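You operate a simulated robot arm through the tools that you are given. There is no shell and no other tool.

Carry out the task below with a simulated two-armed robot. There is one attempt and no reset: what you move stays moved.

Task
Shut the white hose valve, wind the hose in and lock the reel.
Fine: the orange lock must come off for winding. Where these are worked on the way, their far stop is far enough and under half their travel is too little: orange reel lock.

It is judged by the outcome, as a careful person would: the job done as asked, and still so three seconds after it is handed in. It fails if anything else is knocked over, pushed out of place, dropped, spilled or broken.

Robot
Two 6-joint arms with two-finger grippers on one trunk that stands fixed in place. Base frame: the origin is at the foot of the trunk, x ahead of it, y to its left, z up. Readings come in m, rad, newtons and seconds.
The left shoulder is at [0.03, 0.178, 1.263], the right one opposite. With the tool pointing down near the work surface each hand reaches from about 0.54 to 0.8 m from the base axis, measured 20 degrees to its own side. Payload 2.54 kg a hand.
Tool frame (each hand has its own): the origin (TCP) lies between the finger pads and is the grasp point; the fingertips stand 0.03 m ahead of it; z points along the fingers, y is the line along which they close. The gripper opens to 0.116 m. The gripper's body begins 0.095 m behind the TCP.
Orientation is that of the tool frame in the base frame, as [roll, pitch, yaw] about the fixed x, y, z axes, in that order (R = Rz(yaw) Ry(pitch) Rx(roll)). With the fingers straight down and closing along the base's y, the tool's x points along the base's -x, its y along +y and its z along -z.

Tools
- The arms move only by the tool jog_arm. It takes "left_targets", "right_targets" or both (then of equal length, played together; a hand with none holds still); each is a list that holds one entry, the list of rows, each a list of 6 numbers: the shift along the base's x, y, z in m, then the turn, a rotation vector about the base's x, y, z in rad. In form: [[[tx, ty, tz, ax, ay, az], ...]]. A call has 1 to 20 rows; each row shifts and turns the commanded pose from where the row before left it. "left_grip" and "right_grip" are, for a hand that has rows, the closure, from 0 (fully open) to 1 (shut), set as the call begins (left out, the last holds). A row lasts 0.2 s, in which the tool goes at most 0.05 m and 0.15 rad; a call with a longer step from one row to the next is refused whole, and so is a gripper value outside its range. Where a pose cannot be reached the arm comes as near as it can. A force on the tool above 90 N (or 10 N above the force at the start of the call, whichever is more), or a blocked arm, ends the call early, and 0.2 s more pass. The fingers move at their own pace (about 0.153 m/s each) and stop on an object; they squeeze with about 21 N. The grip force told is the motor's: it shows also when the fingers shut on nothing. Time passes only in rows, and 0.2 s behind the last, so rows that do not move let the fingers close. It gives the time, the measured TCP pose, the force on the tool (base axes), the opening and the grip force at its end, in the units of the frame above (readings bear some noise), with the torque about the TCP (base axes, N m) and any sound that the robot's microphone picked up, and new pictures: "views" is both (left out), scene, wrist or none (wrist: the cameras of the hands that moved).
- Cameras (640 x 400 px; columns grow to the right, rows downward): "scene" is now at [0.0494, -0.0257, 1.9929]; the picture's right is [-0.30, -0.96, 0.00], its down [-0.65, 0.20, -0.73] and it looks along [0.70, -0.22, -0.68] (base axes); focal length 336 px, centre (320, 200). "left" rides on the left gripper at [0.069, 0.015, -0.122] in its tool frame; the picture's right is [-0.21, 0.98, 0.00], its down [-0.83, -0.18, -0.53] and it looks along [-0.52, -0.11, 0.85] (tool axes); focal length 251 px, centre (320, 200). "right" rides on the right gripper at [0.069, -0.015, -0.122] in its tool frame; the picture's right is [0.21, 0.98, 0.00], its down [-0.83, 0.18, -0.53] and it looks along [-0.52, 0.11, 0.85] (tool axes); focal length 251 px, centre (320, 200). There is no depth. A picture from a camera that has moved, and an enlarged one, comes with that camera's place and axes in the base frame and with its lens.
- slide_trunk(by): slides the trunk up (or, below 0, down) by that many m; the arms and the scene camera ride with it, the base frame stays. It gives what a move gives, with no picture.
- pan_tilt(pan, tilt): turns the head with the scene camera to pan (to the left, within 2.496 rad either way) and tilt (down, from -0.506 to 1.204), counted from straight ahead of the robot. It gives what a move gives, and a new picture of the scene camera.
- zoom(camera, box): a new picture of the part [left, top, right, bottom] of that camera's present view, enlarged. It takes no simulated time.
- hand_in(): hands the job in; it is judged then, once.

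Nothing tells you positions but the pictures and the camera data. Unless the task says otherwise, let go and move clear before handing in.

The tools are called after "Request:" as a command line: name --argument value ..., lists and objects as JSON in quotes. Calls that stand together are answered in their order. jog_arm: Moves the arms, as the interface text tells. Its arguments: {"type":"object","properties":{"left_targets":{"type":"array"},"left_grip":{"type":"number"},"right_targets":{"type":"array"},"right_grip":{"type":"number"},"views":{"type":"string","enum":["both","scene","wrist","none"]}},"required":[]} The other tools are called the same way: slide_trunk (by) slides the trunk up or down; pan_tilt (pan, tilt) turns the head that bears the scene camera; zoom (camera, box) takes an enlarged picture of a part of a camera's view; hand_in () hands the job in.

At the start:

```text
t: 0.0
left_ee_pos: [0.514, 0.0622, 1.5934]
left_tcp_rot: [-3.141, 0.002, 3.139]
left_contact_force: [-1.9, 0.1, 0.2]
left_ft_torque: [0.03, 0.04, -0.05]
left_width: 0.1161
left_grasp_force: 0.0
right_ee_pos: [0.3728, -0.3256, 1.5182]
right_tcp_rot: [-3.14, 0.002, -3.14]
right_contact_force: [0.0, 0.5, -0.1]
right_ft_torque: [0.01, 0.02, 0.0]
right_width: 0.1161
right_grasp_force: 0.0
trunk travel left (down, up): [-0.475, 0.065]
head pan, tilt: [-0.3, 0.749]
```

scene: 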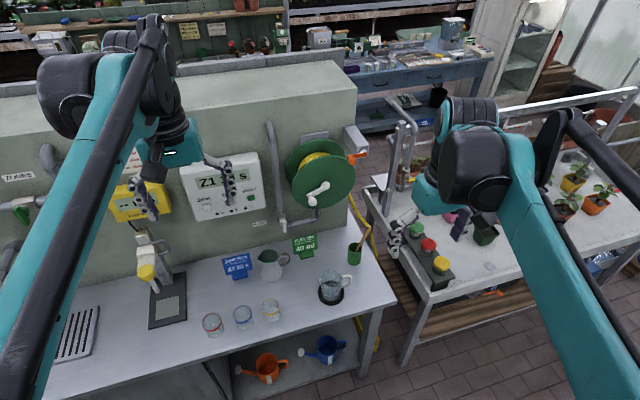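
right: 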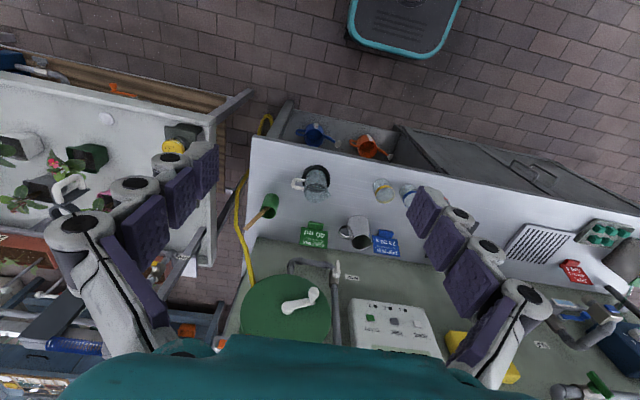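
left: 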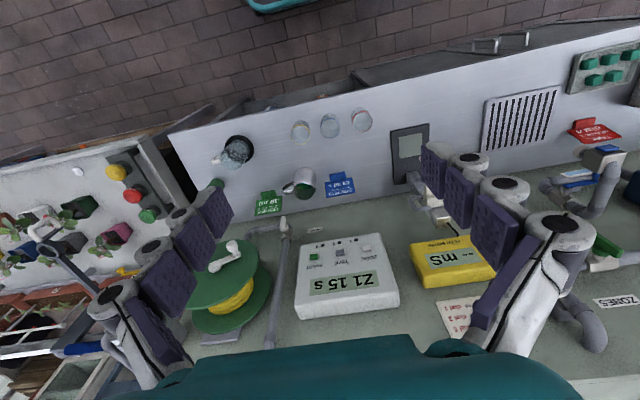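

I see a bench with a wall panel, a green hose reel with a white crank, a grey pipe with a valve to its left and something orange to the right of the reel. I'll zoom in on these parts first.

Request:
zoom --camera "scene" --box '[250, 110, 410, 250]'

Request:
zoom --camera "right" --box '[200, 160, 400, 360]'

Request:
zoom --camera "left" --box '[150, 160, 350, 360]'

```text
2.86 times, centred on (330, 180) of scene
camera zoom: at [0.0494, -0.0257, 1.9929], right [-0.3, -0.96, 0.0], down [-0.65, 0.2, -0.73], along [0.7, -0.22, -0.68], focal length 961 px, centre (291, 257)
```

zoom: 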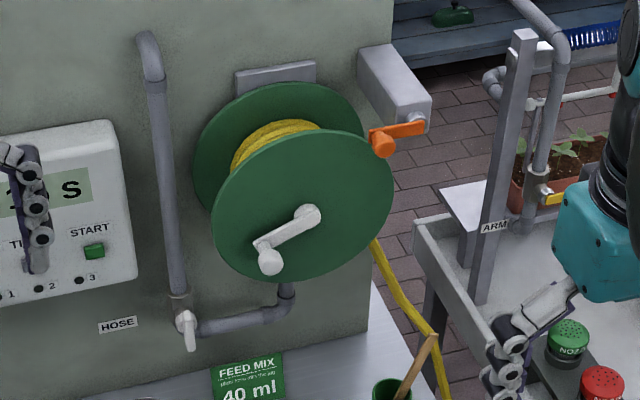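

```text
2.00 times, centred on (300, 260) of right
camera zoom: at [0.3025, -0.3413, 1.6412], right [-0.21, 0.98, 0.0], down [0.83, 0.18, 0.53], along [0.52, 0.11, -0.84], focal length 503 px, centre (360, 80)
```

zoom: 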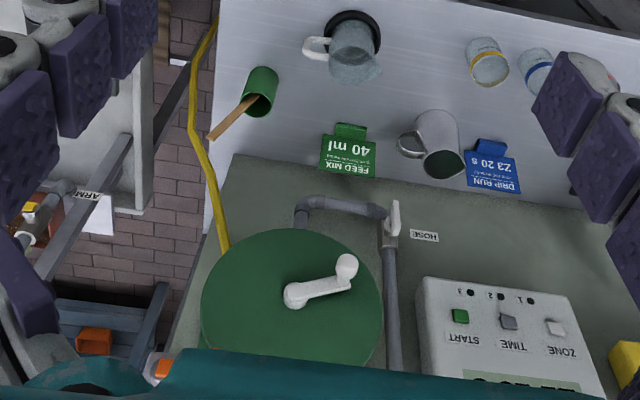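

```text
2.00 times, centred on (250, 260) of left
camera zoom: at [0.4461, 0.0767, 1.7143], right [0.21, 0.98, 0.0], down [0.83, -0.18, 0.53], along [0.52, -0.11, -0.84], focal length 503 px, centre (460, 80)
```

zoom: 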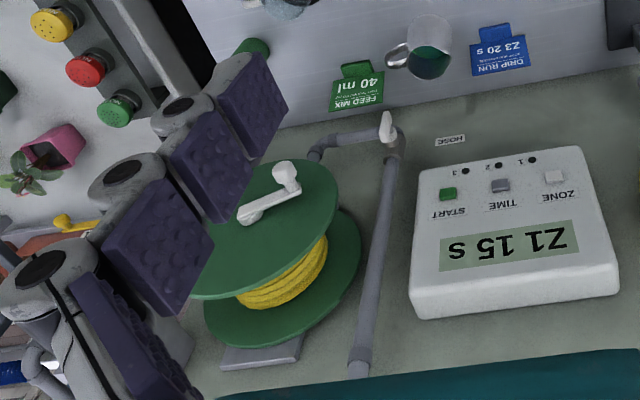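

The reel's crank pivot is near (0.88,-0.30,1.25), its knob near (0.84,-0.24,1.22), the valve near (0.96,-0.15,1.05), and the orange lock near (0.82,-0.39,1.39). I'll take closer looks at each.

Request:
zoom --camera "scene" --box '[335, 120, 375, 165]'

Request:
zoom --camera "scene" --box '[260, 170, 340, 240]'

Request:
zoom --camera "left" --box '[230, 190, 310, 250]'

Request:
zoom --camera "right" --box '[270, 240, 360, 310]'

Request:
zoom --camera "scene" --box '[0, 150, 170, 270]'

Request:
zoom --camera "scene" --box '[320, 180, 420, 380]'

```text
8.89 times, centred on (355, 142) of scene
camera zoom: at [0.0494, -0.0257, 1.9929], right [-0.3, -0.96, 0.0], down [-0.65, 0.2, -0.73], along [0.7, -0.22, -0.68], focal length 2989 px, centre (9, 711)
```

zoom: 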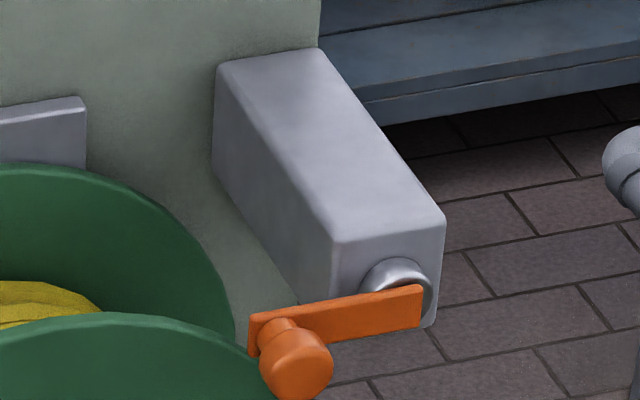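

```text
5.71 times, centred on (300, 205) of scene
camera zoom: at [0.0494, -0.0257, 1.9929], right [-0.3, -0.96, 0.0], down [-0.65, 0.2, -0.73], along [0.7, -0.22, -0.68], focal length 1921 px, centre (434, 171)
```

zoom: 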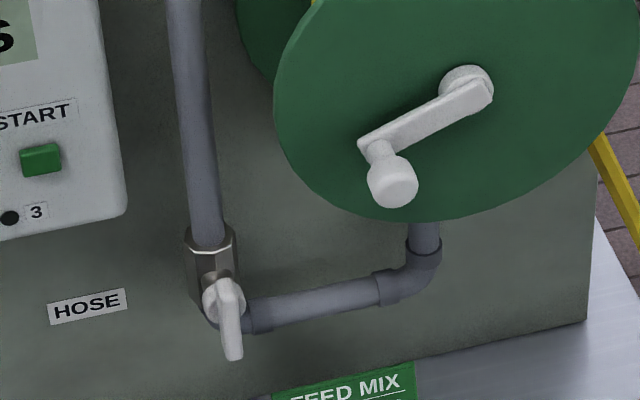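

```text
6.67 times, centred on (270, 220) of left
camera zoom: at [0.4461, 0.0767, 1.7143], right [0.21, 0.98, 0.0], down [0.83, -0.18, 0.53], along [0.52, -0.11, -0.84], focal length 1676 px, centre (653, 67)
```

zoom: 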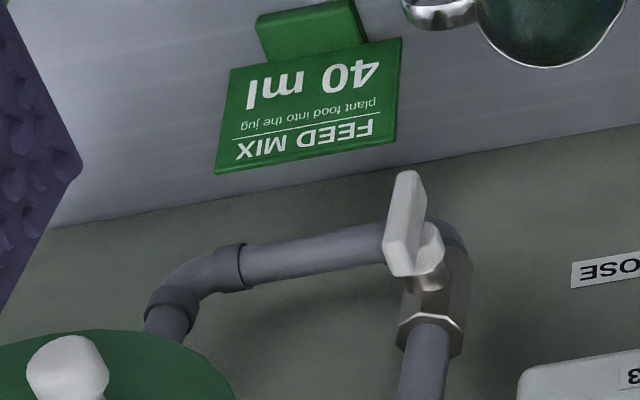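

```text
5.71 times, centred on (315, 275) of right
camera zoom: at [0.3025, -0.3413, 1.6412], right [-0.21, 0.98, 0.0], down [0.83, 0.18, 0.53], along [0.52, 0.11, -0.84], focal length 1437 px, centre (349, -229)
```

zoom: 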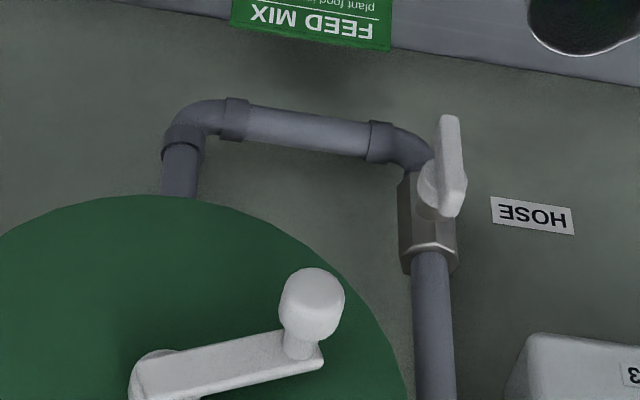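

```text
3.33 times, centred on (85, 210) of scene
camera zoom: at [0.0494, -0.0257, 1.9929], right [-0.3, -0.96, 0.0], down [-0.65, 0.2, -0.73], along [0.7, -0.22, -0.68], focal length 1121 px, centre (1103, 167)
```

zoom: 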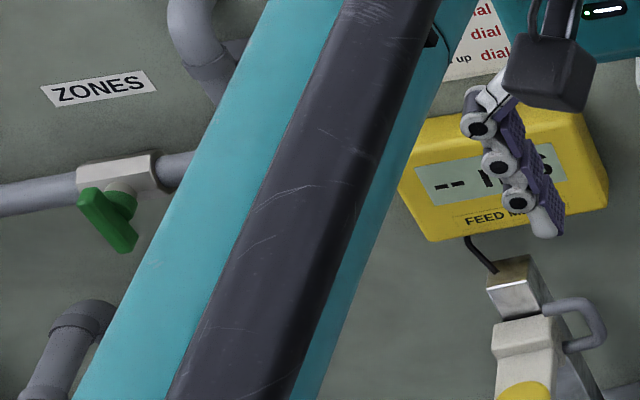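

```text
2.00 times, centred on (370, 280) of scene
camera zoom: at [0.0494, -0.0257, 1.9929], right [-0.3, -0.96, 0.0], down [-0.65, 0.2, -0.73], along [0.7, -0.22, -0.68], focal length 672 px, centre (220, 40)
```

zoom: 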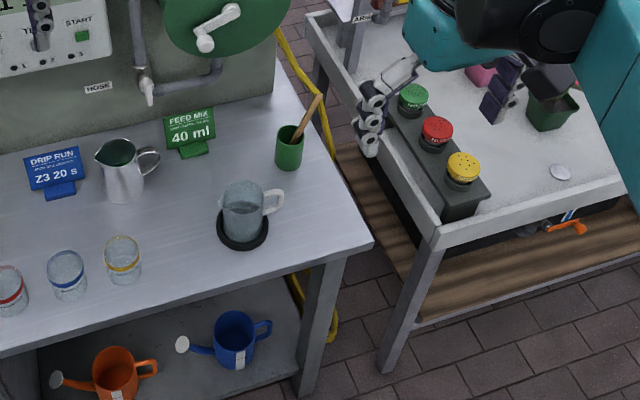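

The wall is upright and faces the robot, at about x≈0.995, and the bench top is at z≈0.885. The valve lever lies along the vertical pipe, so it is open, and the orange lever reaches over the reel rim from a pivot on the bracket. I'll swing the right hand to point forward and move it towards the lock for a closer look.

Request:
jog_arm --right_targets '[[[0.022, -0.004, -0.012, 0, -0.1428, 0], [0.022, -0.004, -0.012, 0, -0.1428, 0], [0.022, -0.004, -0.012, 0, -0.1428, 0], [0.022, -0.004, -0.012, 0, -0.1428, 0], [0.022, -0.004, -0.012, 0, -0.1428, 0], [0.022, -0.004, -0.012, 0, -0.1428, 0], [0.022, -0.004, -0.012, 0, -0.1428, 0], [0.022, -0.004, -0.012, 0, -0.1428, 0]]]'

```text
t: 1.8
left_ee_pos: [0.5163, 0.0597, 1.5924]
left_tcp_rot: [3.141, 0.001, -3.141]
left_contact_force: [-0.3, -0.9, 0.6]
left_ft_torque: [0.0, 0.04, -0.01]
left_width: 0.1158
left_grasp_force: 0.1
right_ee_pos: [0.5515, -0.3606, 1.4203]
right_tcp_rot: [3.14, 1.144, 3.139]
right_contact_force: [0.6, 0.3, 0.3]
right_ft_torque: [-0.01, 0.0, 0.02]
right_width: 0.1161
right_grasp_force: 0.0
trunk travel left (down, up): [-0.475, 0.065]
head pan, tilt: [-0.3, 0.749]
camera scene: at [0.0522, -0.0275, 1.9928], right [-0.3, -0.96, 0.0], down [-0.65, 0.2, -0.73], along [0.7, -0.22, -0.68], focal length 336 px, centre (320, 200)
camera right: at [0.4107, -0.3744, 1.4096], right [-0.09, 0.98, -0.19], down [-0.14, 0.18, 0.97], along [0.99, 0.11, 0.12], focal length 251 px, centre (320, 200)
```

scene: 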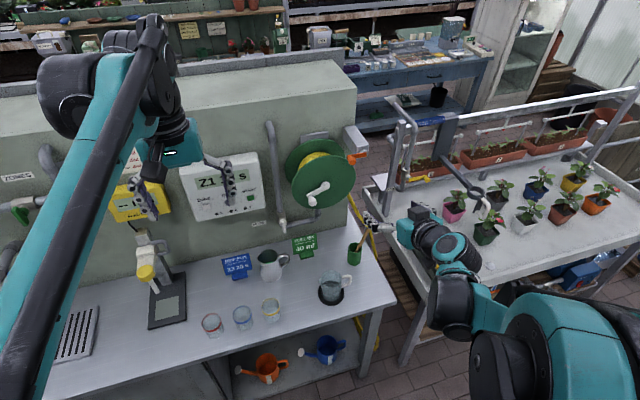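
right: 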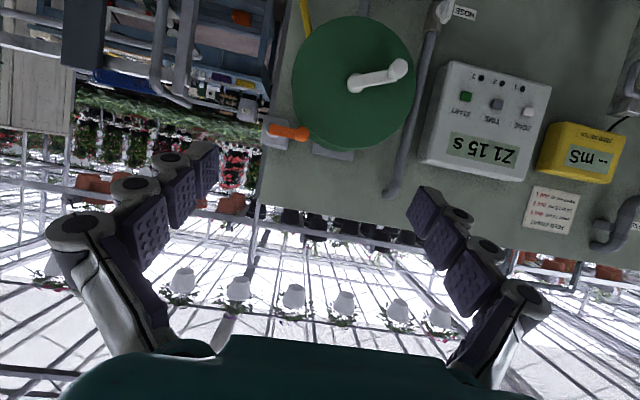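

The reel and the orange lock are both in the right wrist view, shown upside down. I'll zoom in on the wrist view to fix their positions.

Request:
zoom --camera "right" --box '[240, 0, 480, 180]'

Request:
zoom --camera "scene" --box '[320, 180, 420, 380]'

Request:
zoom --camera "right" --box '[250, 105, 330, 165]'

```text
2.22 times, centred on (360, 90) of right
camera zoom: at [0.4107, -0.3744, 1.4096], right [-0.09, 0.98, -0.19], down [-0.14, 0.18, 0.97], along [0.99, 0.11, 0.12], focal length 559 px, centre (231, 444)
```

zoom: 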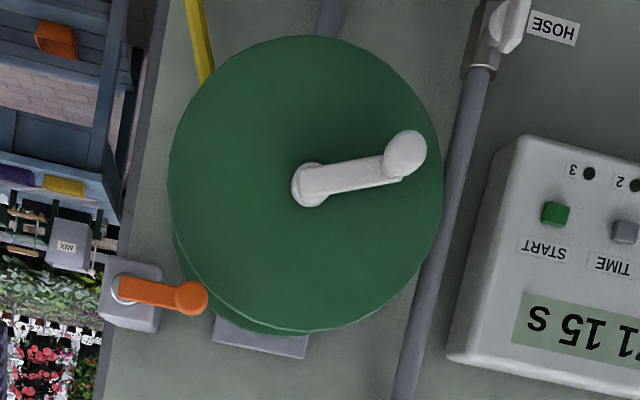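

```text
2.00 times, centred on (370, 280) of scene
camera zoom: at [0.0522, -0.0275, 1.9928], right [-0.3, -0.96, 0.0], down [-0.65, 0.2, -0.73], along [0.7, -0.22, -0.68], focal length 672 px, centre (220, 40)
```

zoom: 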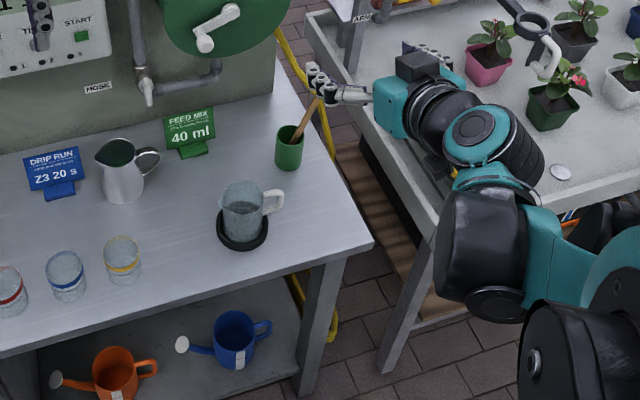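

```text
6.67 times, centred on (290, 135) of right
camera zoom: at [0.4107, -0.3744, 1.4096], right [-0.09, 0.98, -0.19], down [-0.14, 0.18, 0.97], along [0.99, 0.11, 0.12], focal length 1676 px, centre (520, 633)
```

zoom: 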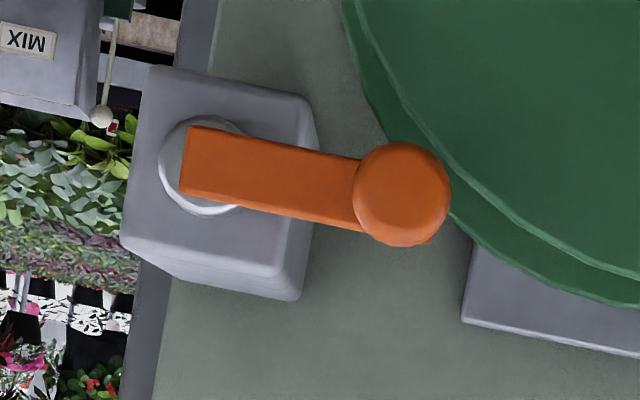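

The orange knob is near (0.83,-0.377,1.365), pivoting near y=-0.43. The valve handle hangs from a pivot near (0.92,-0.15,1.075), with its tip near z=1.027. I'll use the left hand on the valve and bring it in tilted down by about 30°, stopping short to look.

Request:
jog_arm --left_targets '[[[0.0215, -0.0162, -0.0355, 0, -0.0805, 0], [0.0215, -0.0162, -0.0355, 0, -0.0805, 0], [0.0215, -0.0162, -0.0355, 0, -0.0805, 0], [0.0215, -0.0162, -0.0355, 0, -0.0805, 0], [0.0215, -0.0162, -0.0355, 0, -0.0805, 0], [0.0215, -0.0162, -0.0355, 0, -0.0805, 0], [0.0215, -0.0162, -0.0355, 0, -0.0805, 0], [0.0215, -0.0162, -0.0355, 0, -0.0805, 0], [0.0215, -0.0162, -0.0355, 0, -0.0805, 0], [0.0215, -0.0162, -0.0355, 0, -0.0805, 0], [0.0215, -0.0162, -0.0355, 0, -0.0805, 0], [0.0215, -0.0162, -0.0355, 0, -0.0805, 0], [0.0215, -0.0162, -0.0355, 0, -0.0805, 0]]]' --left_grip 0.6

```text
t: 4.6
left_ee_pos: [0.7936, -0.1499, 1.1294]
left_tcp_rot: [3.14, 1.046, 3.14]
left_contact_force: [-0.7, 0.0, -0.6]
left_ft_torque: [-0.01, 0.01, 0.02]
left_width: 0.0463
left_grasp_force: 0.1
right_ee_pos: [0.5496, -0.3593, 1.4224]
right_tcp_rot: [3.14, 1.14, 3.136]
right_contact_force: [-0.6, 1.3, -1.0]
right_ft_torque: [0.02, -0.01, 0.01]
right_width: 0.1158
right_grasp_force: 0.0
trunk travel left (down, up): [-0.475, 0.065]
head pan, tilt: [-0.3, 0.749]
camera scene: at [0.0517, -0.0269, 1.9928], right [-0.3, -0.96, 0.0], down [-0.65, 0.2, -0.73], along [0.7, -0.22, -0.68], focal length 336 px, centre (320, 200)
camera left: at [0.6555, -0.1352, 1.1303], right [0.11, 0.98, 0.19], down [-0.05, -0.18, 0.98], along [0.99, -0.11, 0.03], focal length 251 px, centre (320, 200)
```

scene: 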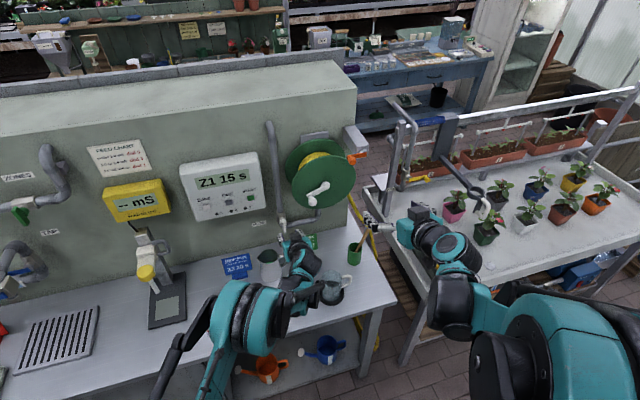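
left: 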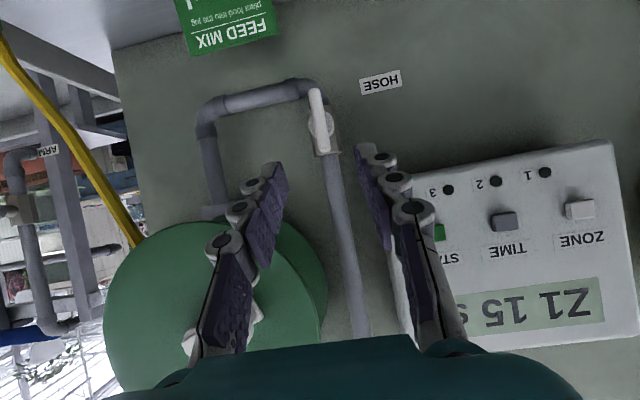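

The valve lever is directly ahead between the fingers, and this view agrees with my estimate. I'll zoom in for its exact shape.

Request:
zoom --camera "left" --box '[280, 70, 360, 170]'

Request:
zoom --camera "scene" --box '[240, 200, 340, 310]'

```text
4.00 times, centred on (320, 120) of left
camera zoom: at [0.6555, -0.1352, 1.1303], right [0.11, 0.98, 0.19], down [-0.05, -0.18, 0.98], along [0.99, -0.11, 0.03], focal length 1006 px, centre (320, 520)
```

zoom: 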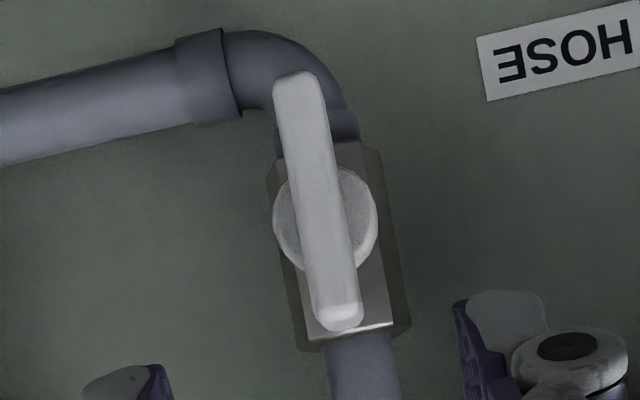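

```text
3.64 times, centred on (290, 255) of scene
camera zoom: at [0.0517, -0.0269, 1.9928], right [-0.3, -0.96, 0.0], down [-0.65, 0.2, -0.73], along [0.7, -0.22, -0.68], focal length 1223 px, centre (429, 0)
```

zoom: 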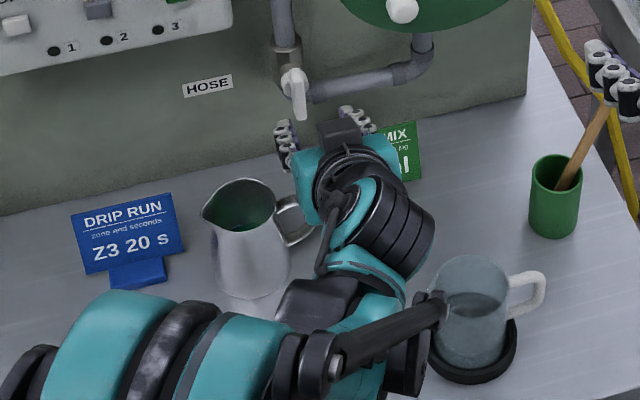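

The white handle is a straight bar about 66 mm long, centred near (0.912,-0.15,1.057) and now upright, in line with its pipe. I'll move the left hand in along its fingers to straddle the bar.

Request:
jog_arm --left_targets '[[[0.024, 0, -0.017, 0, 0, 0], [0.024, 0, -0.017, 0, 0, 0], [0.024, 0, -0.017, 0, 0, 0], [0.02, 0, -0.015, 0, 0, 0], [0, 0, 0, 0, 0, 0]]]'

```text
t: 5.8
left_ee_pos: [0.8471, -0.1297, 1.1081]
left_tcp_rot: [-3.141, 1.049, -3.14]
left_contact_force: [0.0, -0.8, 1.2]
left_ft_torque: [0.01, -0.04, 0.0]
left_width: 0.0463
left_grasp_force: 0.1
left hand out of reach, approached as far as the arm can: row 2, 3, 4
right_ee_pos: [0.55, -0.3588, 1.4216]
right_tcp_rot: [-3.141, 1.144, 3.14]
right_contact_force: [0.4, -0.5, 0.3]
right_ft_torque: [-0.02, 0.01, 0.02]
right_width: 0.1158
right_grasp_force: 0.1
trunk travel left (down, up): [-0.475, 0.065]
head pan, tilt: [-0.3, 0.749]
camera scene: at [0.0489, -0.0259, 1.9929], right [-0.3, -0.96, 0.0], down [-0.65, 0.2, -0.73], along [0.7, -0.22, -0.68], focal length 336 px, centre (320, 200)
camera left: at [0.7085, -0.115, 1.1098], right [0.11, 0.98, 0.19], down [-0.05, -0.18, 0.98], along [0.99, -0.11, 0.03], focal length 251 px, centre (320, 200)
```

scene: 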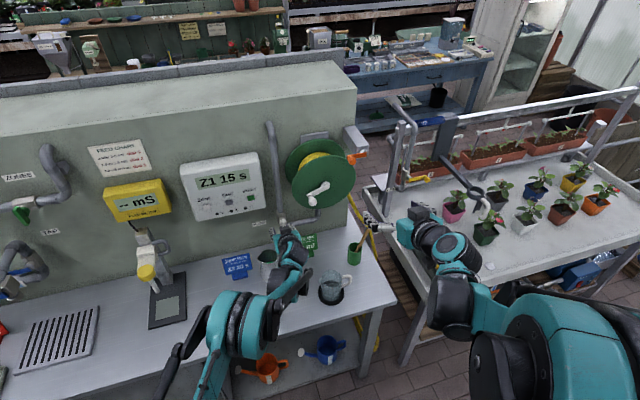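
left: 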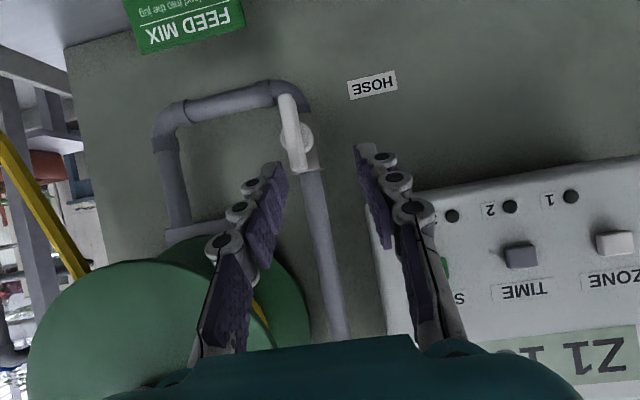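

The left arm cannot quite reach the valve, because its shoulder is too far to the side. I'll withdraw it and use the right hand, whose shoulder is almost straight behind the valve.

Request:
jog_arm --left_targets '[[[-0.035, 0.008, 0.015, 0, 0, 0], [-0.035, 0.008, 0.015, 0, 0, 0], [-0.03, 0.03, 0.015, 0, 0, 0], [-0.03, 0.03, 0.015, 0, 0, 0], [-0.03, 0.03, 0.015, 0, 0, 0], [-0.03, 0.03, 0.015, 0, 0, 0], [-0.03, 0.03, 0.015, 0, 0, 0], [-0.03, 0.03, 0.015, 0, 0, 0], [-0.03, 0.03, 0.015, 0, 0, 0], [-0.03, 0.03, 0.015, 0, 0, 0], [-0.02, 0.03, 0.015, 0, 0, 0], [-0.02, 0.03, 0.015, 0, 0, 0]]]' --views "scene"

```text
t: 8.4
left_ee_pos: [0.5304, 0.1772, 1.331]
left_tcp_rot: [-3.14, 1.05, -3.14]
left_contact_force: [0.1, 0.0, -0.1]
left_ft_torque: [-0.01, -0.02, 0.0]
left_width: 0.0465
left_grasp_force: 0.0
left hand out of reach, approached as far as the arm can: row 6, 7, 8, 9, 10
right_ee_pos: [0.5476, -0.3589, 1.4223]
right_tcp_rot: [-3.14, 1.146, -3.142]
right_contact_force: [-0.7, -0.5, 0.0]
right_ft_torque: [0.0, -0.01, -0.04]
right_width: 0.116
right_grasp_force: 0.1
trunk travel left (down, up): [-0.475, 0.065]
head pan, tilt: [-0.3, 0.749]
camera scene: at [0.0468, -0.0243, 1.993], right [-0.3, -0.96, 0.0], down [-0.65, 0.2, -0.73], along [0.7, -0.22, -0.68], focal length 336 px, centre (320, 200)
```

scene: 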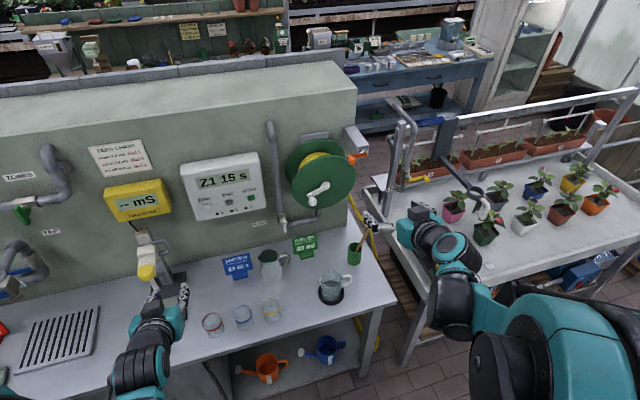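

The left arm is clear. Now I'll bring the right hand down in front of the valve.

Request:
jog_arm --right_targets '[[[0.0122, 0.0232, -0.0333, 0, 0, 0], [0.0122, 0.0232, -0.0333, 0, 0, 0], [0.0122, 0.0232, -0.0333, 0, 0, 0], [0.0122, 0.0232, -0.0333, 0, 0, 0], [0.0122, 0.0232, -0.0333, 0, 0, 0], [0.0122, 0.0232, -0.0333, 0, 0, 0], [0.0122, 0.0232, -0.0333, 0, 0, 0], [0.0122, 0.0232, -0.0333, 0, 0, 0], [0.0122, 0.0232, -0.0333, 0, 0, 0], [0.03, 0, -0.002, 0, 0, 0], [0.03, 0, -0.002, 0, 0, 0], [0.03, 0, -0.002, 0, 0, 0], [0.03, 0, -0.002, 0, 0, 0], [0, 0, 0, 0, 0, 0]]]' --right_grip 0.6

```text
t: 11.4
left_ee_pos: [0.5305, 0.176, 1.3308]
left_tcp_rot: [3.141, 1.047, -3.141]
left_contact_force: [-0.5, 0.2, 0.3]
left_ft_torque: [0.01, -0.02, 0.01]
left_width: 0.0467
left_grasp_force: 0.1
right_ee_pos: [0.845, -0.1578, 1.1889]
right_tcp_rot: [3.141, 1.143, 3.139]
right_contact_force: [-0.2, 0.4, -0.4]
right_ft_torque: [0.01, -0.01, 0.05]
right_width: 0.0464
right_grasp_force: 0.0
right hand out of reach, approached as far as the arm can: row 4, 5, 6, 7, 8, 9
trunk travel left (down, up): [-0.475, 0.065]
head pan, tilt: [-0.3, 0.749]
camera scene: at [0.0487, -0.0254, 1.9929], right [-0.3, -0.96, 0.0], down [-0.65, 0.2, -0.73], along [0.7, -0.22, -0.68], focal length 336 px, centre (320, 200)
camera right: at [0.7051, -0.1716, 1.1783], right [-0.09, 0.98, -0.2], down [-0.14, 0.18, 0.97], along [0.99, 0.11, 0.12], focal length 251 px, centre (320, 200)
```

scene: 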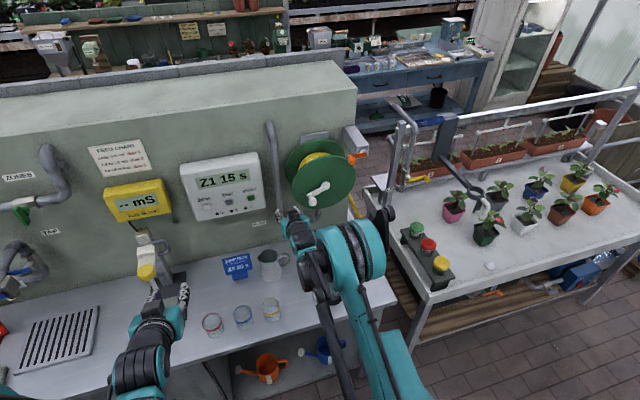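
right: 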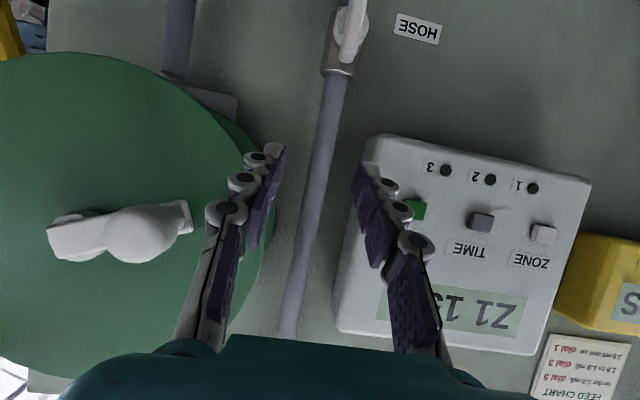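

The right hand is now at (0.845,-0.158,1.19), above the valve. I'll lower it straight down in front of the bar.

Request:
jog_arm --right_targets '[[[0, 0.002, -0.03, 0, 0, 0], [0, 0.002, -0.03, 0, 0, 0], [0, 0.002, -0.03, 0, 0, 0], [0, 0.002, -0.03, 0, 0, 0], [0, 0, 0, 0, 0, 0]]]'

```text
t: 12.6
left_ee_pos: [0.5308, 0.1771, 1.3311]
left_tcp_rot: [-3.14, 1.047, -3.141]
left_contact_force: [0.2, 0.1, 0.4]
left_ft_torque: [0.02, 0.0, -0.01]
left_width: 0.0465
left_grasp_force: 0.1
right_ee_pos: [0.8463, -0.1505, 1.0707]
right_tcp_rot: [3.141, 1.144, 3.139]
right_contact_force: [0.2, -0.3, 0.4]
right_ft_torque: [0.0, -0.01, 0.0]
right_width: 0.0465
right_grasp_force: 0.2
trunk travel left (down, up): [-0.475, 0.065]
head pan, tilt: [-0.3, 0.749]
camera scene: at [0.0487, -0.0255, 1.9929], right [-0.3, -0.96, 0.0], down [-0.65, 0.2, -0.73], along [0.7, -0.22, -0.68], focal length 336 px, centre (320, 200)
camera right: at [0.7052, -0.164, 1.0591], right [-0.09, 0.98, -0.2], down [-0.14, 0.18, 0.97], along [0.99, 0.11, 0.12], focal length 251 px, centre (320, 200)
```

scene: 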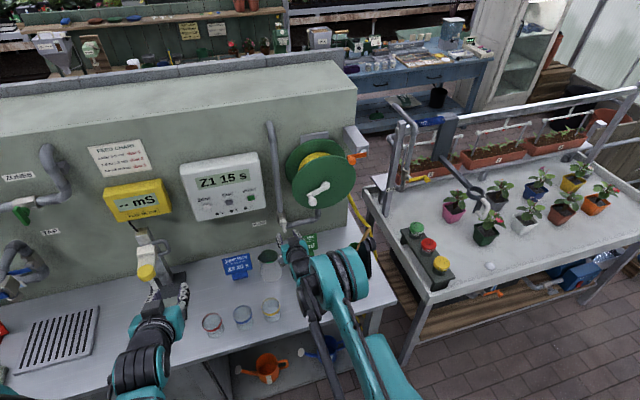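
right: 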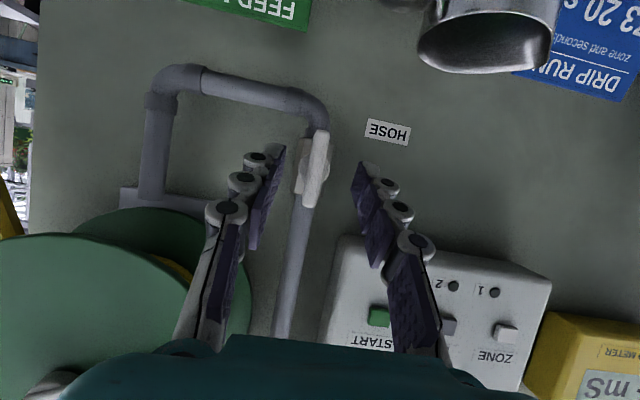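

The bar is centred between the fingers. I'll advance about 45 mm and look before closing.

Request:
jog_arm --right_targets '[[[0.016, 0, -0.003, 0, 0, 0], [0.016, 0, -0.003, 0, 0, 0], [0.014, 0, -0.003, 0, 0, 0], [0, 0, 0, 0, 0, 0]]]'

Request:
zoom --camera "right" --box '[200, 80, 440, 260]'

Request:
zoom --camera "scene" --box '[240, 190, 340, 290]'

```text
t: 13.6
left_ee_pos: [0.5315, 0.1758, 1.3297]
left_tcp_rot: [-3.141, 1.047, -3.141]
left_contact_force: [1.6, 0.0, 0.0]
left_ft_torque: [0.03, -0.01, 0.01]
left_width: 0.0465
left_grasp_force: 0.1
right_ee_pos: [0.8765, -0.1511, 1.0875]
right_tcp_rot: [-3.141, 1.141, 3.141]
right_contact_force: [-0.5, 0.1, 0.5]
right_ft_torque: [-0.02, -0.01, 0.04]
right_width: 0.0465
right_grasp_force: 0.1
right hand out of reach, approached as far as the arm can: row 1, 2, 3
trunk travel left (down, up): [-0.475, 0.065]
head pan, tilt: [-0.3, 0.749]
camera scene: at [0.0494, -0.0256, 1.9929], right [-0.3, -0.96, 0.0], down [-0.65, 0.2, -0.73], along [0.7, -0.22, -0.68], focal length 336 px, centre (320, 200)
camera right: at [0.7364, -0.1646, 1.076], right [-0.09, 0.98, -0.2], down [-0.14, 0.18, 0.97], along [0.99, 0.11, 0.12], focal length 251 px, centre (320, 200)
```

scene: 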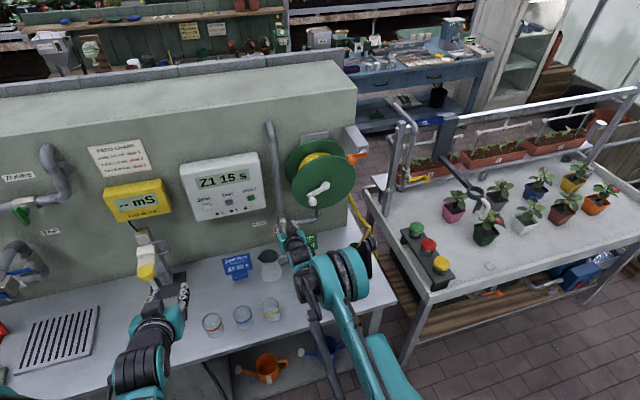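
right: 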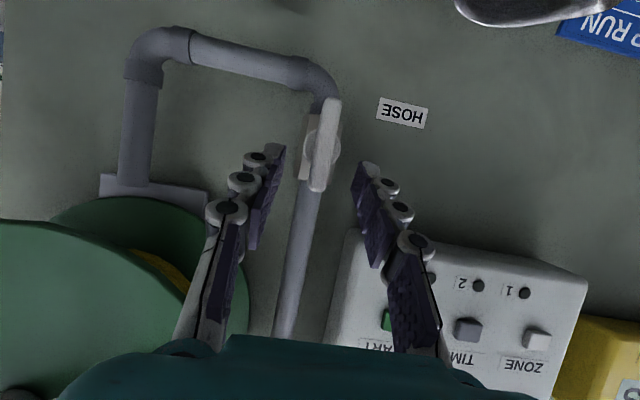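

```text
2.22 times, centred on (320, 170) of right
camera zoom: at [0.7364, -0.1646, 1.076], right [-0.09, 0.98, -0.2], down [-0.14, 0.18, 0.97], along [0.99, 0.11, 0.12], focal length 559 px, centre (320, 267)
```

zoom: 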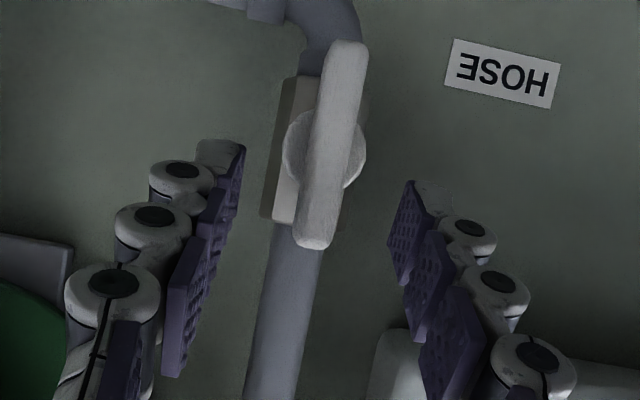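

```text
4.00 times, centred on (290, 240) of scene
camera zoom: at [0.0494, -0.0256, 1.9929], right [-0.3, -0.96, 0.0], down [-0.65, 0.2, -0.73], along [0.7, -0.22, -0.68], focal length 1345 px, centre (440, 40)
```

zoom: 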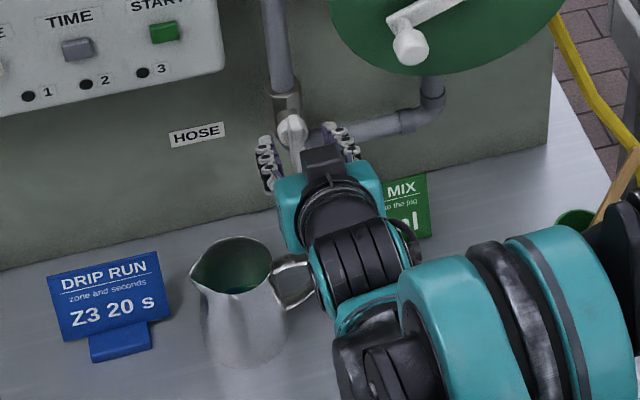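

The right arm stops a little short at this trunk height. I'll back off and up, lower the trunk by about 0.12 m, then try again from there.

Request:
jog_arm --right_targets '[[[-0.015, 0, 0.03, 0, 0, 0], [-0.015, 0, 0.03, 0, 0, 0], [-0.015, 0, 0.03, 0, 0, 0], [-0.01, 0, 0.03, 0, 0, 0], [0, 0, 0, 0, 0, 0]]]' --views "none"

Request:
slide_trunk --by -0.1

```text
t: 14.8
left_ee_pos: [0.5324, 0.1764, 1.3307]
left_tcp_rot: [-3.142, 1.048, -3.141]
left_contact_force: [0.4, -0.5, 0.5]
left_ft_torque: [0.02, 0.03, 0.03]
left_width: 0.0462
left_grasp_force: 0.0
right_ee_pos: [0.8225, -0.1503, 1.2068]
right_tcp_rot: [3.141, 1.143, 3.139]
right_contact_force: [-0.1, 0.0, -0.6]
right_ft_torque: [-0.02, 0.0, 0.01]
right_width: 0.0465
right_grasp_force: 0.1
trunk travel left (down, up): [-0.475, 0.065]
head pan, tilt: [-0.3, 0.749]
```

```text
t: 16.1
left_ee_pos: [0.5317, 0.1764, 1.2308]
left_tcp_rot: [-3.14, 1.048, -3.142]
left_contact_force: [0.4, -0.4, -0.1]
left_ft_torque: [0.03, -0.02, 0.0]
left_width: 0.0464
left_grasp_force: 0.0
right_ee_pos: [0.8216, -0.1502, 1.108]
right_tcp_rot: [3.141, 1.142, 3.14]
right_contact_force: [0.8, -0.4, -0.4]
right_ft_torque: [0.0, -0.01, -0.02]
right_width: 0.0466
right_grasp_force: 0.0
trunk travel left (down, up): [-0.375, 0.165]
head pan, tilt: [-0.3, 0.749]
```

Request:
jog_arm --right_targets '[[[0.018, 0, -0.015, 0, 0, 0], [0.018, 0, -0.015, 0, 0, 0], [0.018, 0, -0.009, 0, 0, 0], [0.016, 0, -0.007, 0, 0, 0], [0, 0, 0, 0, 0, 0]]]'

Request:
zoom --camera "right" --box '[200, 80, 440, 260]'

Request:
zoom --camera "scene" --box '[240, 160, 340, 260]'

```text
t: 17.3
left_ee_pos: [0.5312, 0.1771, 1.2299]
left_tcp_rot: [-3.141, 1.046, -3.141]
left_contact_force: [0.4, 0.2, 0.0]
left_ft_torque: [0.02, 0.02, 0.01]
left_width: 0.0464
left_grasp_force: 0.0
right_ee_pos: [0.8905, -0.1515, 1.061]
right_tcp_rot: [3.14, 1.144, 3.139]
right_contact_force: [-0.4, -0.6, 0.4]
right_ft_torque: [0.03, -0.05, 0.0]
right_width: 0.0465
right_grasp_force: 0.2
trunk travel left (down, up): [-0.375, 0.165]
head pan, tilt: [-0.3, 0.749]
camera scene: at [0.0487, -0.0256, 1.8929], right [-0.3, -0.96, 0.0], down [-0.65, 0.2, -0.73], along [0.7, -0.22, -0.68], focal length 336 px, centre (320, 200)
camera right: at [0.7515, -0.1647, 1.05], right [-0.09, 0.98, -0.2], down [-0.14, 0.18, 0.97], along [0.99, 0.11, 0.12], focal length 251 px, centre (320, 200)
```

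scene: 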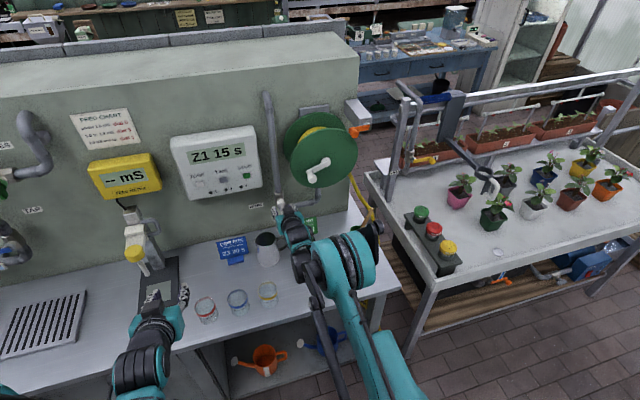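
right: 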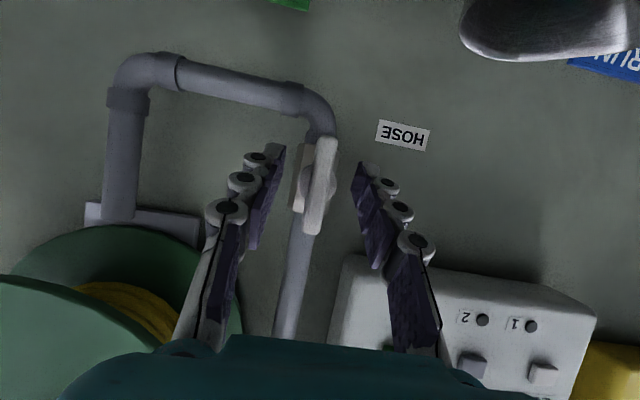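

```text
2.22 times, centred on (320, 170) of right
camera zoom: at [0.7515, -0.1647, 1.05], right [-0.09, 0.98, -0.2], down [-0.14, 0.18, 0.97], along [0.99, 0.11, 0.12], focal length 559 px, centre (320, 267)
```

zoom: 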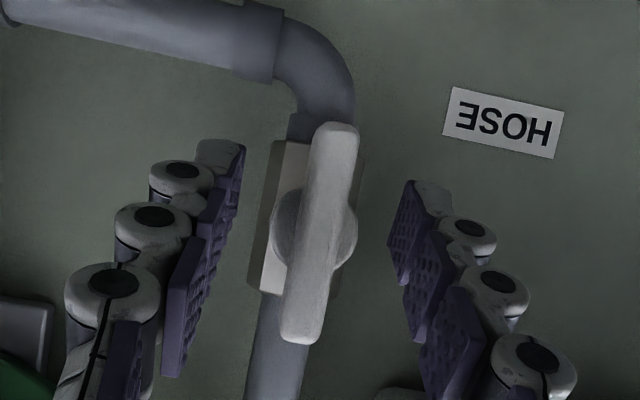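

```text
4.00 times, centred on (290, 210) of scene
camera zoom: at [0.0487, -0.0256, 1.8929], right [-0.3, -0.96, 0.0], down [-0.65, 0.2, -0.73], along [0.7, -0.22, -0.68], focal length 1345 px, centre (440, 160)
```

zoom: 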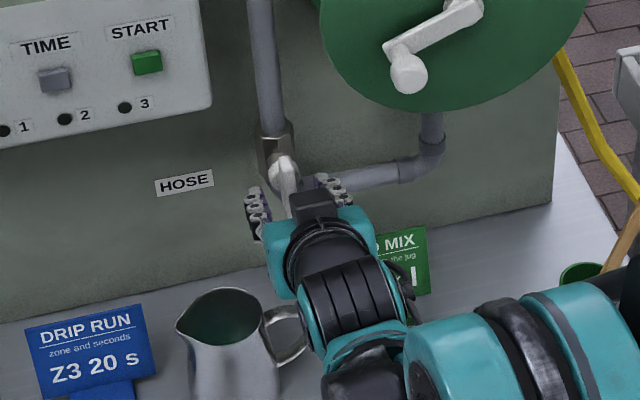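

The fingers are on both sides of the bar. I'll close them on it.

Request:
jog_arm --right_targets '[[[0, 0, 0, 0, 0, 0], [0, 0, 0, 0, 0, 0], [0, 0, 0, 0, 0, 0]]]' --right_grip 1.0 --views "wrist"

Request:
zoom --camera "right" --box '[200, 80, 440, 260]'

```text
t: 18.1
left_ee_pos: [0.5313, 0.177, 1.23]
left_tcp_rot: [-3.141, 1.047, -3.14]
left_contact_force: [-0.1, -0.3, -0.9]
left_ft_torque: [0.0, -0.01, -0.02]
left_width: 0.0466
left_grasp_force: 0.0
right_ee_pos: [0.8923, -0.1506, 1.0606]
right_tcp_rot: [3.141, 1.143, -3.141]
right_contact_force: [-1.5, 2.6, -2.0]
right_ft_torque: [0.01, 0.04, 0.13]
right_width: 0.025
right_grasp_force: 44.9
trunk travel left (down, up): [-0.375, 0.165]
head pan, tilt: [-0.3, 0.749]
camera right: at [0.7516, -0.1642, 1.0497], right [-0.09, 0.98, -0.2], down [-0.14, 0.18, 0.97], along [0.99, 0.11, 0.12], focal length 251 px, centre (320, 200)
```

right: 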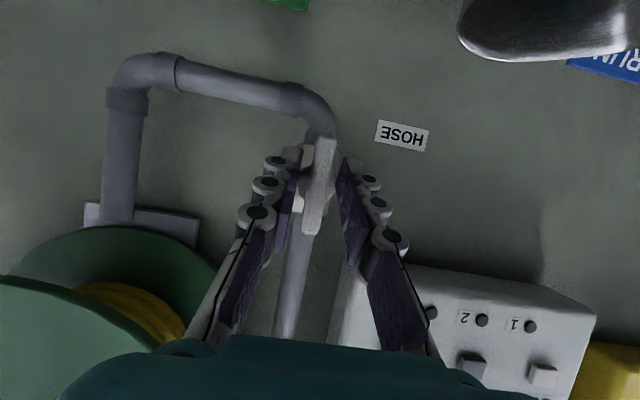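

```text
2.22 times, centred on (320, 170) of right
camera zoom: at [0.7516, -0.1642, 1.0497], right [-0.09, 0.98, -0.2], down [-0.14, 0.18, 0.97], along [0.99, 0.11, 0.12], focal length 559 px, centre (320, 267)
```

zoom: 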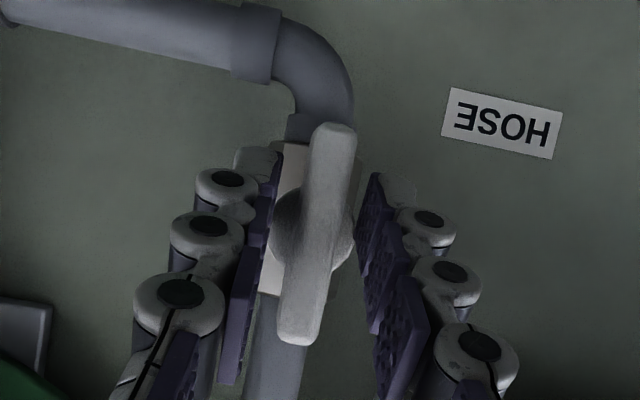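

The fingers stopped at 25 mm, so they are on the round hub behind the bar. I'll reopen, back off about 14 mm and close on the bar itself.

Request:
jog_arm --right_targets '[[[0, 0, 0, 0, 0, 0], [-0.007, 0, 0.0, 0, 0, 0], [-0.007, 0, 0.0, 0, 0, 0], [0, 0, 0, 0, 0, 0]]]' --right_grip 0.65 --views "none"

Request:
jog_arm --right_targets '[[[0, 0, 0, 0, 0, 0], [0, 0, 0, 0, 0, 0], [0, 0, 0, 0, 0, 0]]]' --right_grip 1.0 --views "wrist"

Request:
zoom --camera "right" --box '[200, 80, 440, 260]'

```text
t: 19.1
left_ee_pos: [0.5308, 0.1768, 1.23]
left_tcp_rot: [3.141, 1.049, 3.14]
left_contact_force: [0.3, -0.7, 0.8]
left_ft_torque: [-0.03, 0.01, 0.03]
left_width: 0.0467
left_grasp_force: 0.0
right_ee_pos: [0.8782, -0.1515, 1.0616]
right_tcp_rot: [3.139, 1.144, 3.14]
right_contact_force: [0.7, 0.1, -0.5]
right_ft_torque: [0.0, 0.04, -0.04]
right_width: 0.0406
right_grasp_force: 0.1
trunk travel left (down, up): [-0.375, 0.165]
head pan, tilt: [-0.3, 0.749]
```

```text
t: 19.9
left_ee_pos: [0.5305, 0.1763, 1.2307]
left_tcp_rot: [-3.139, 1.047, -3.141]
left_contact_force: [0.0, -0.3, 0.6]
left_ft_torque: [0.0, 0.03, -0.03]
left_width: 0.0465
left_grasp_force: 0.1
right_ee_pos: [0.878, -0.1499, 1.0605]
right_tcp_rot: [3.141, 1.143, -3.142]
right_contact_force: [-0.3, 4.0, -0.5]
right_ft_torque: [0.04, -0.04, 0.1]
right_width: 0.0117
right_grasp_force: 39.1
trunk travel left (down, up): [-0.375, 0.165]
head pan, tilt: [-0.3, 0.749]
camera right: at [0.7378, -0.1642, 1.0501], right [-0.09, 0.98, -0.2], down [-0.14, 0.18, 0.97], along [0.99, 0.11, 0.12], focal length 251 px, centre (320, 200)
```

right: 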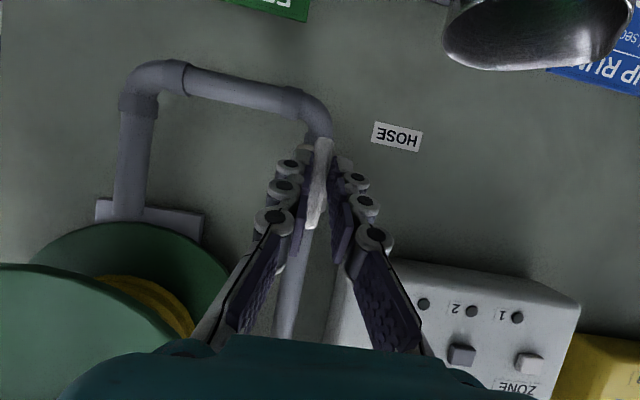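

```text
2.22 times, centred on (320, 170) of right
camera zoom: at [0.7378, -0.1642, 1.0501], right [-0.09, 0.98, -0.2], down [-0.14, 0.18, 0.97], along [0.99, 0.11, 0.12], focal length 559 px, centre (320, 267)
```

zoom: 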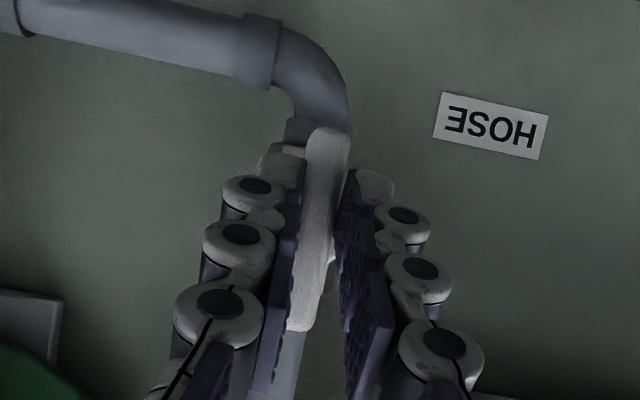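

The fingers hold the 12 mm bar. I'll twist it clockwise a little, as seen by the robot, and read the torque to find which way it turns.

Request:
jog_arm --right_targets '[[[0, 0, 0, 0.08, 0, 0], [0, 0, 0, 0.08, 0, 0], [0, 0, 0, 0, 0, 0]]]' --views "wrist"

Request:
zoom --camera "right" --box '[200, 80, 440, 260]'

```text
t: 20.7
left_ee_pos: [0.5322, 0.1771, 1.2304]
left_tcp_rot: [-3.141, 1.047, -3.141]
left_contact_force: [0.4, 0.7, 0.6]
left_ft_torque: [0.02, -0.01, -0.01]
left_width: 0.0467
left_grasp_force: 0.0
right_ee_pos: [0.8783, -0.1507, 1.0612]
right_tcp_rot: [2.771, 1.115, 2.804]
right_contact_force: [0.0, 4.3, -0.7]
right_ft_torque: [0.01, 0.07, 0.18]
right_width: 0.0116
right_grasp_force: 38.9
trunk travel left (down, up): [-0.375, 0.165]
head pan, tilt: [-0.3, 0.749]
camera right: at [0.7378, -0.1622, 1.0479], right [-0.09, 1.0, -0.04], down [-0.14, 0.02, 0.99], along [0.99, 0.09, 0.14], focal length 251 px, centre (320, 200)
```

right: 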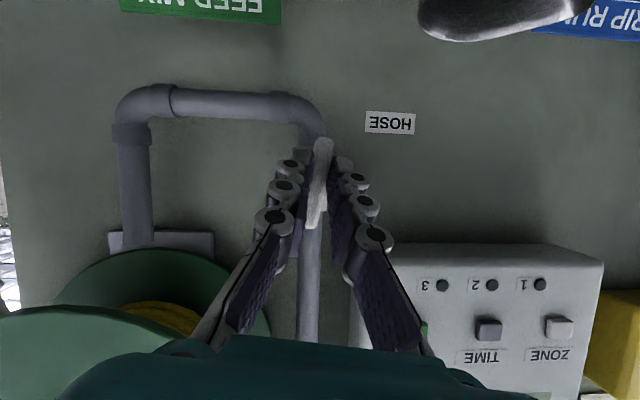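

```text
2.22 times, centred on (320, 170) of right
camera zoom: at [0.7378, -0.1622, 1.0479], right [-0.09, 1.0, -0.04], down [-0.14, 0.02, 0.99], along [0.99, 0.09, 0.14], focal length 559 px, centre (320, 267)
```

zoom: 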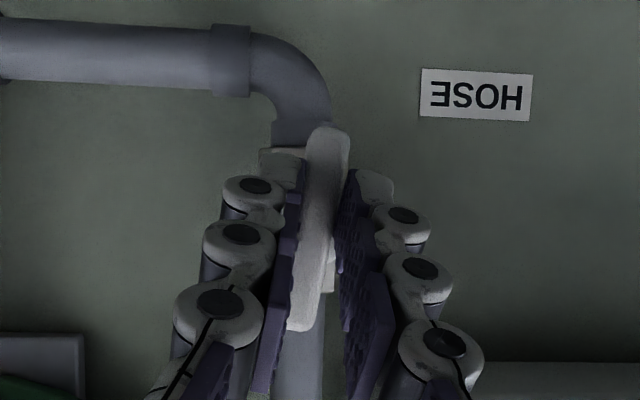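

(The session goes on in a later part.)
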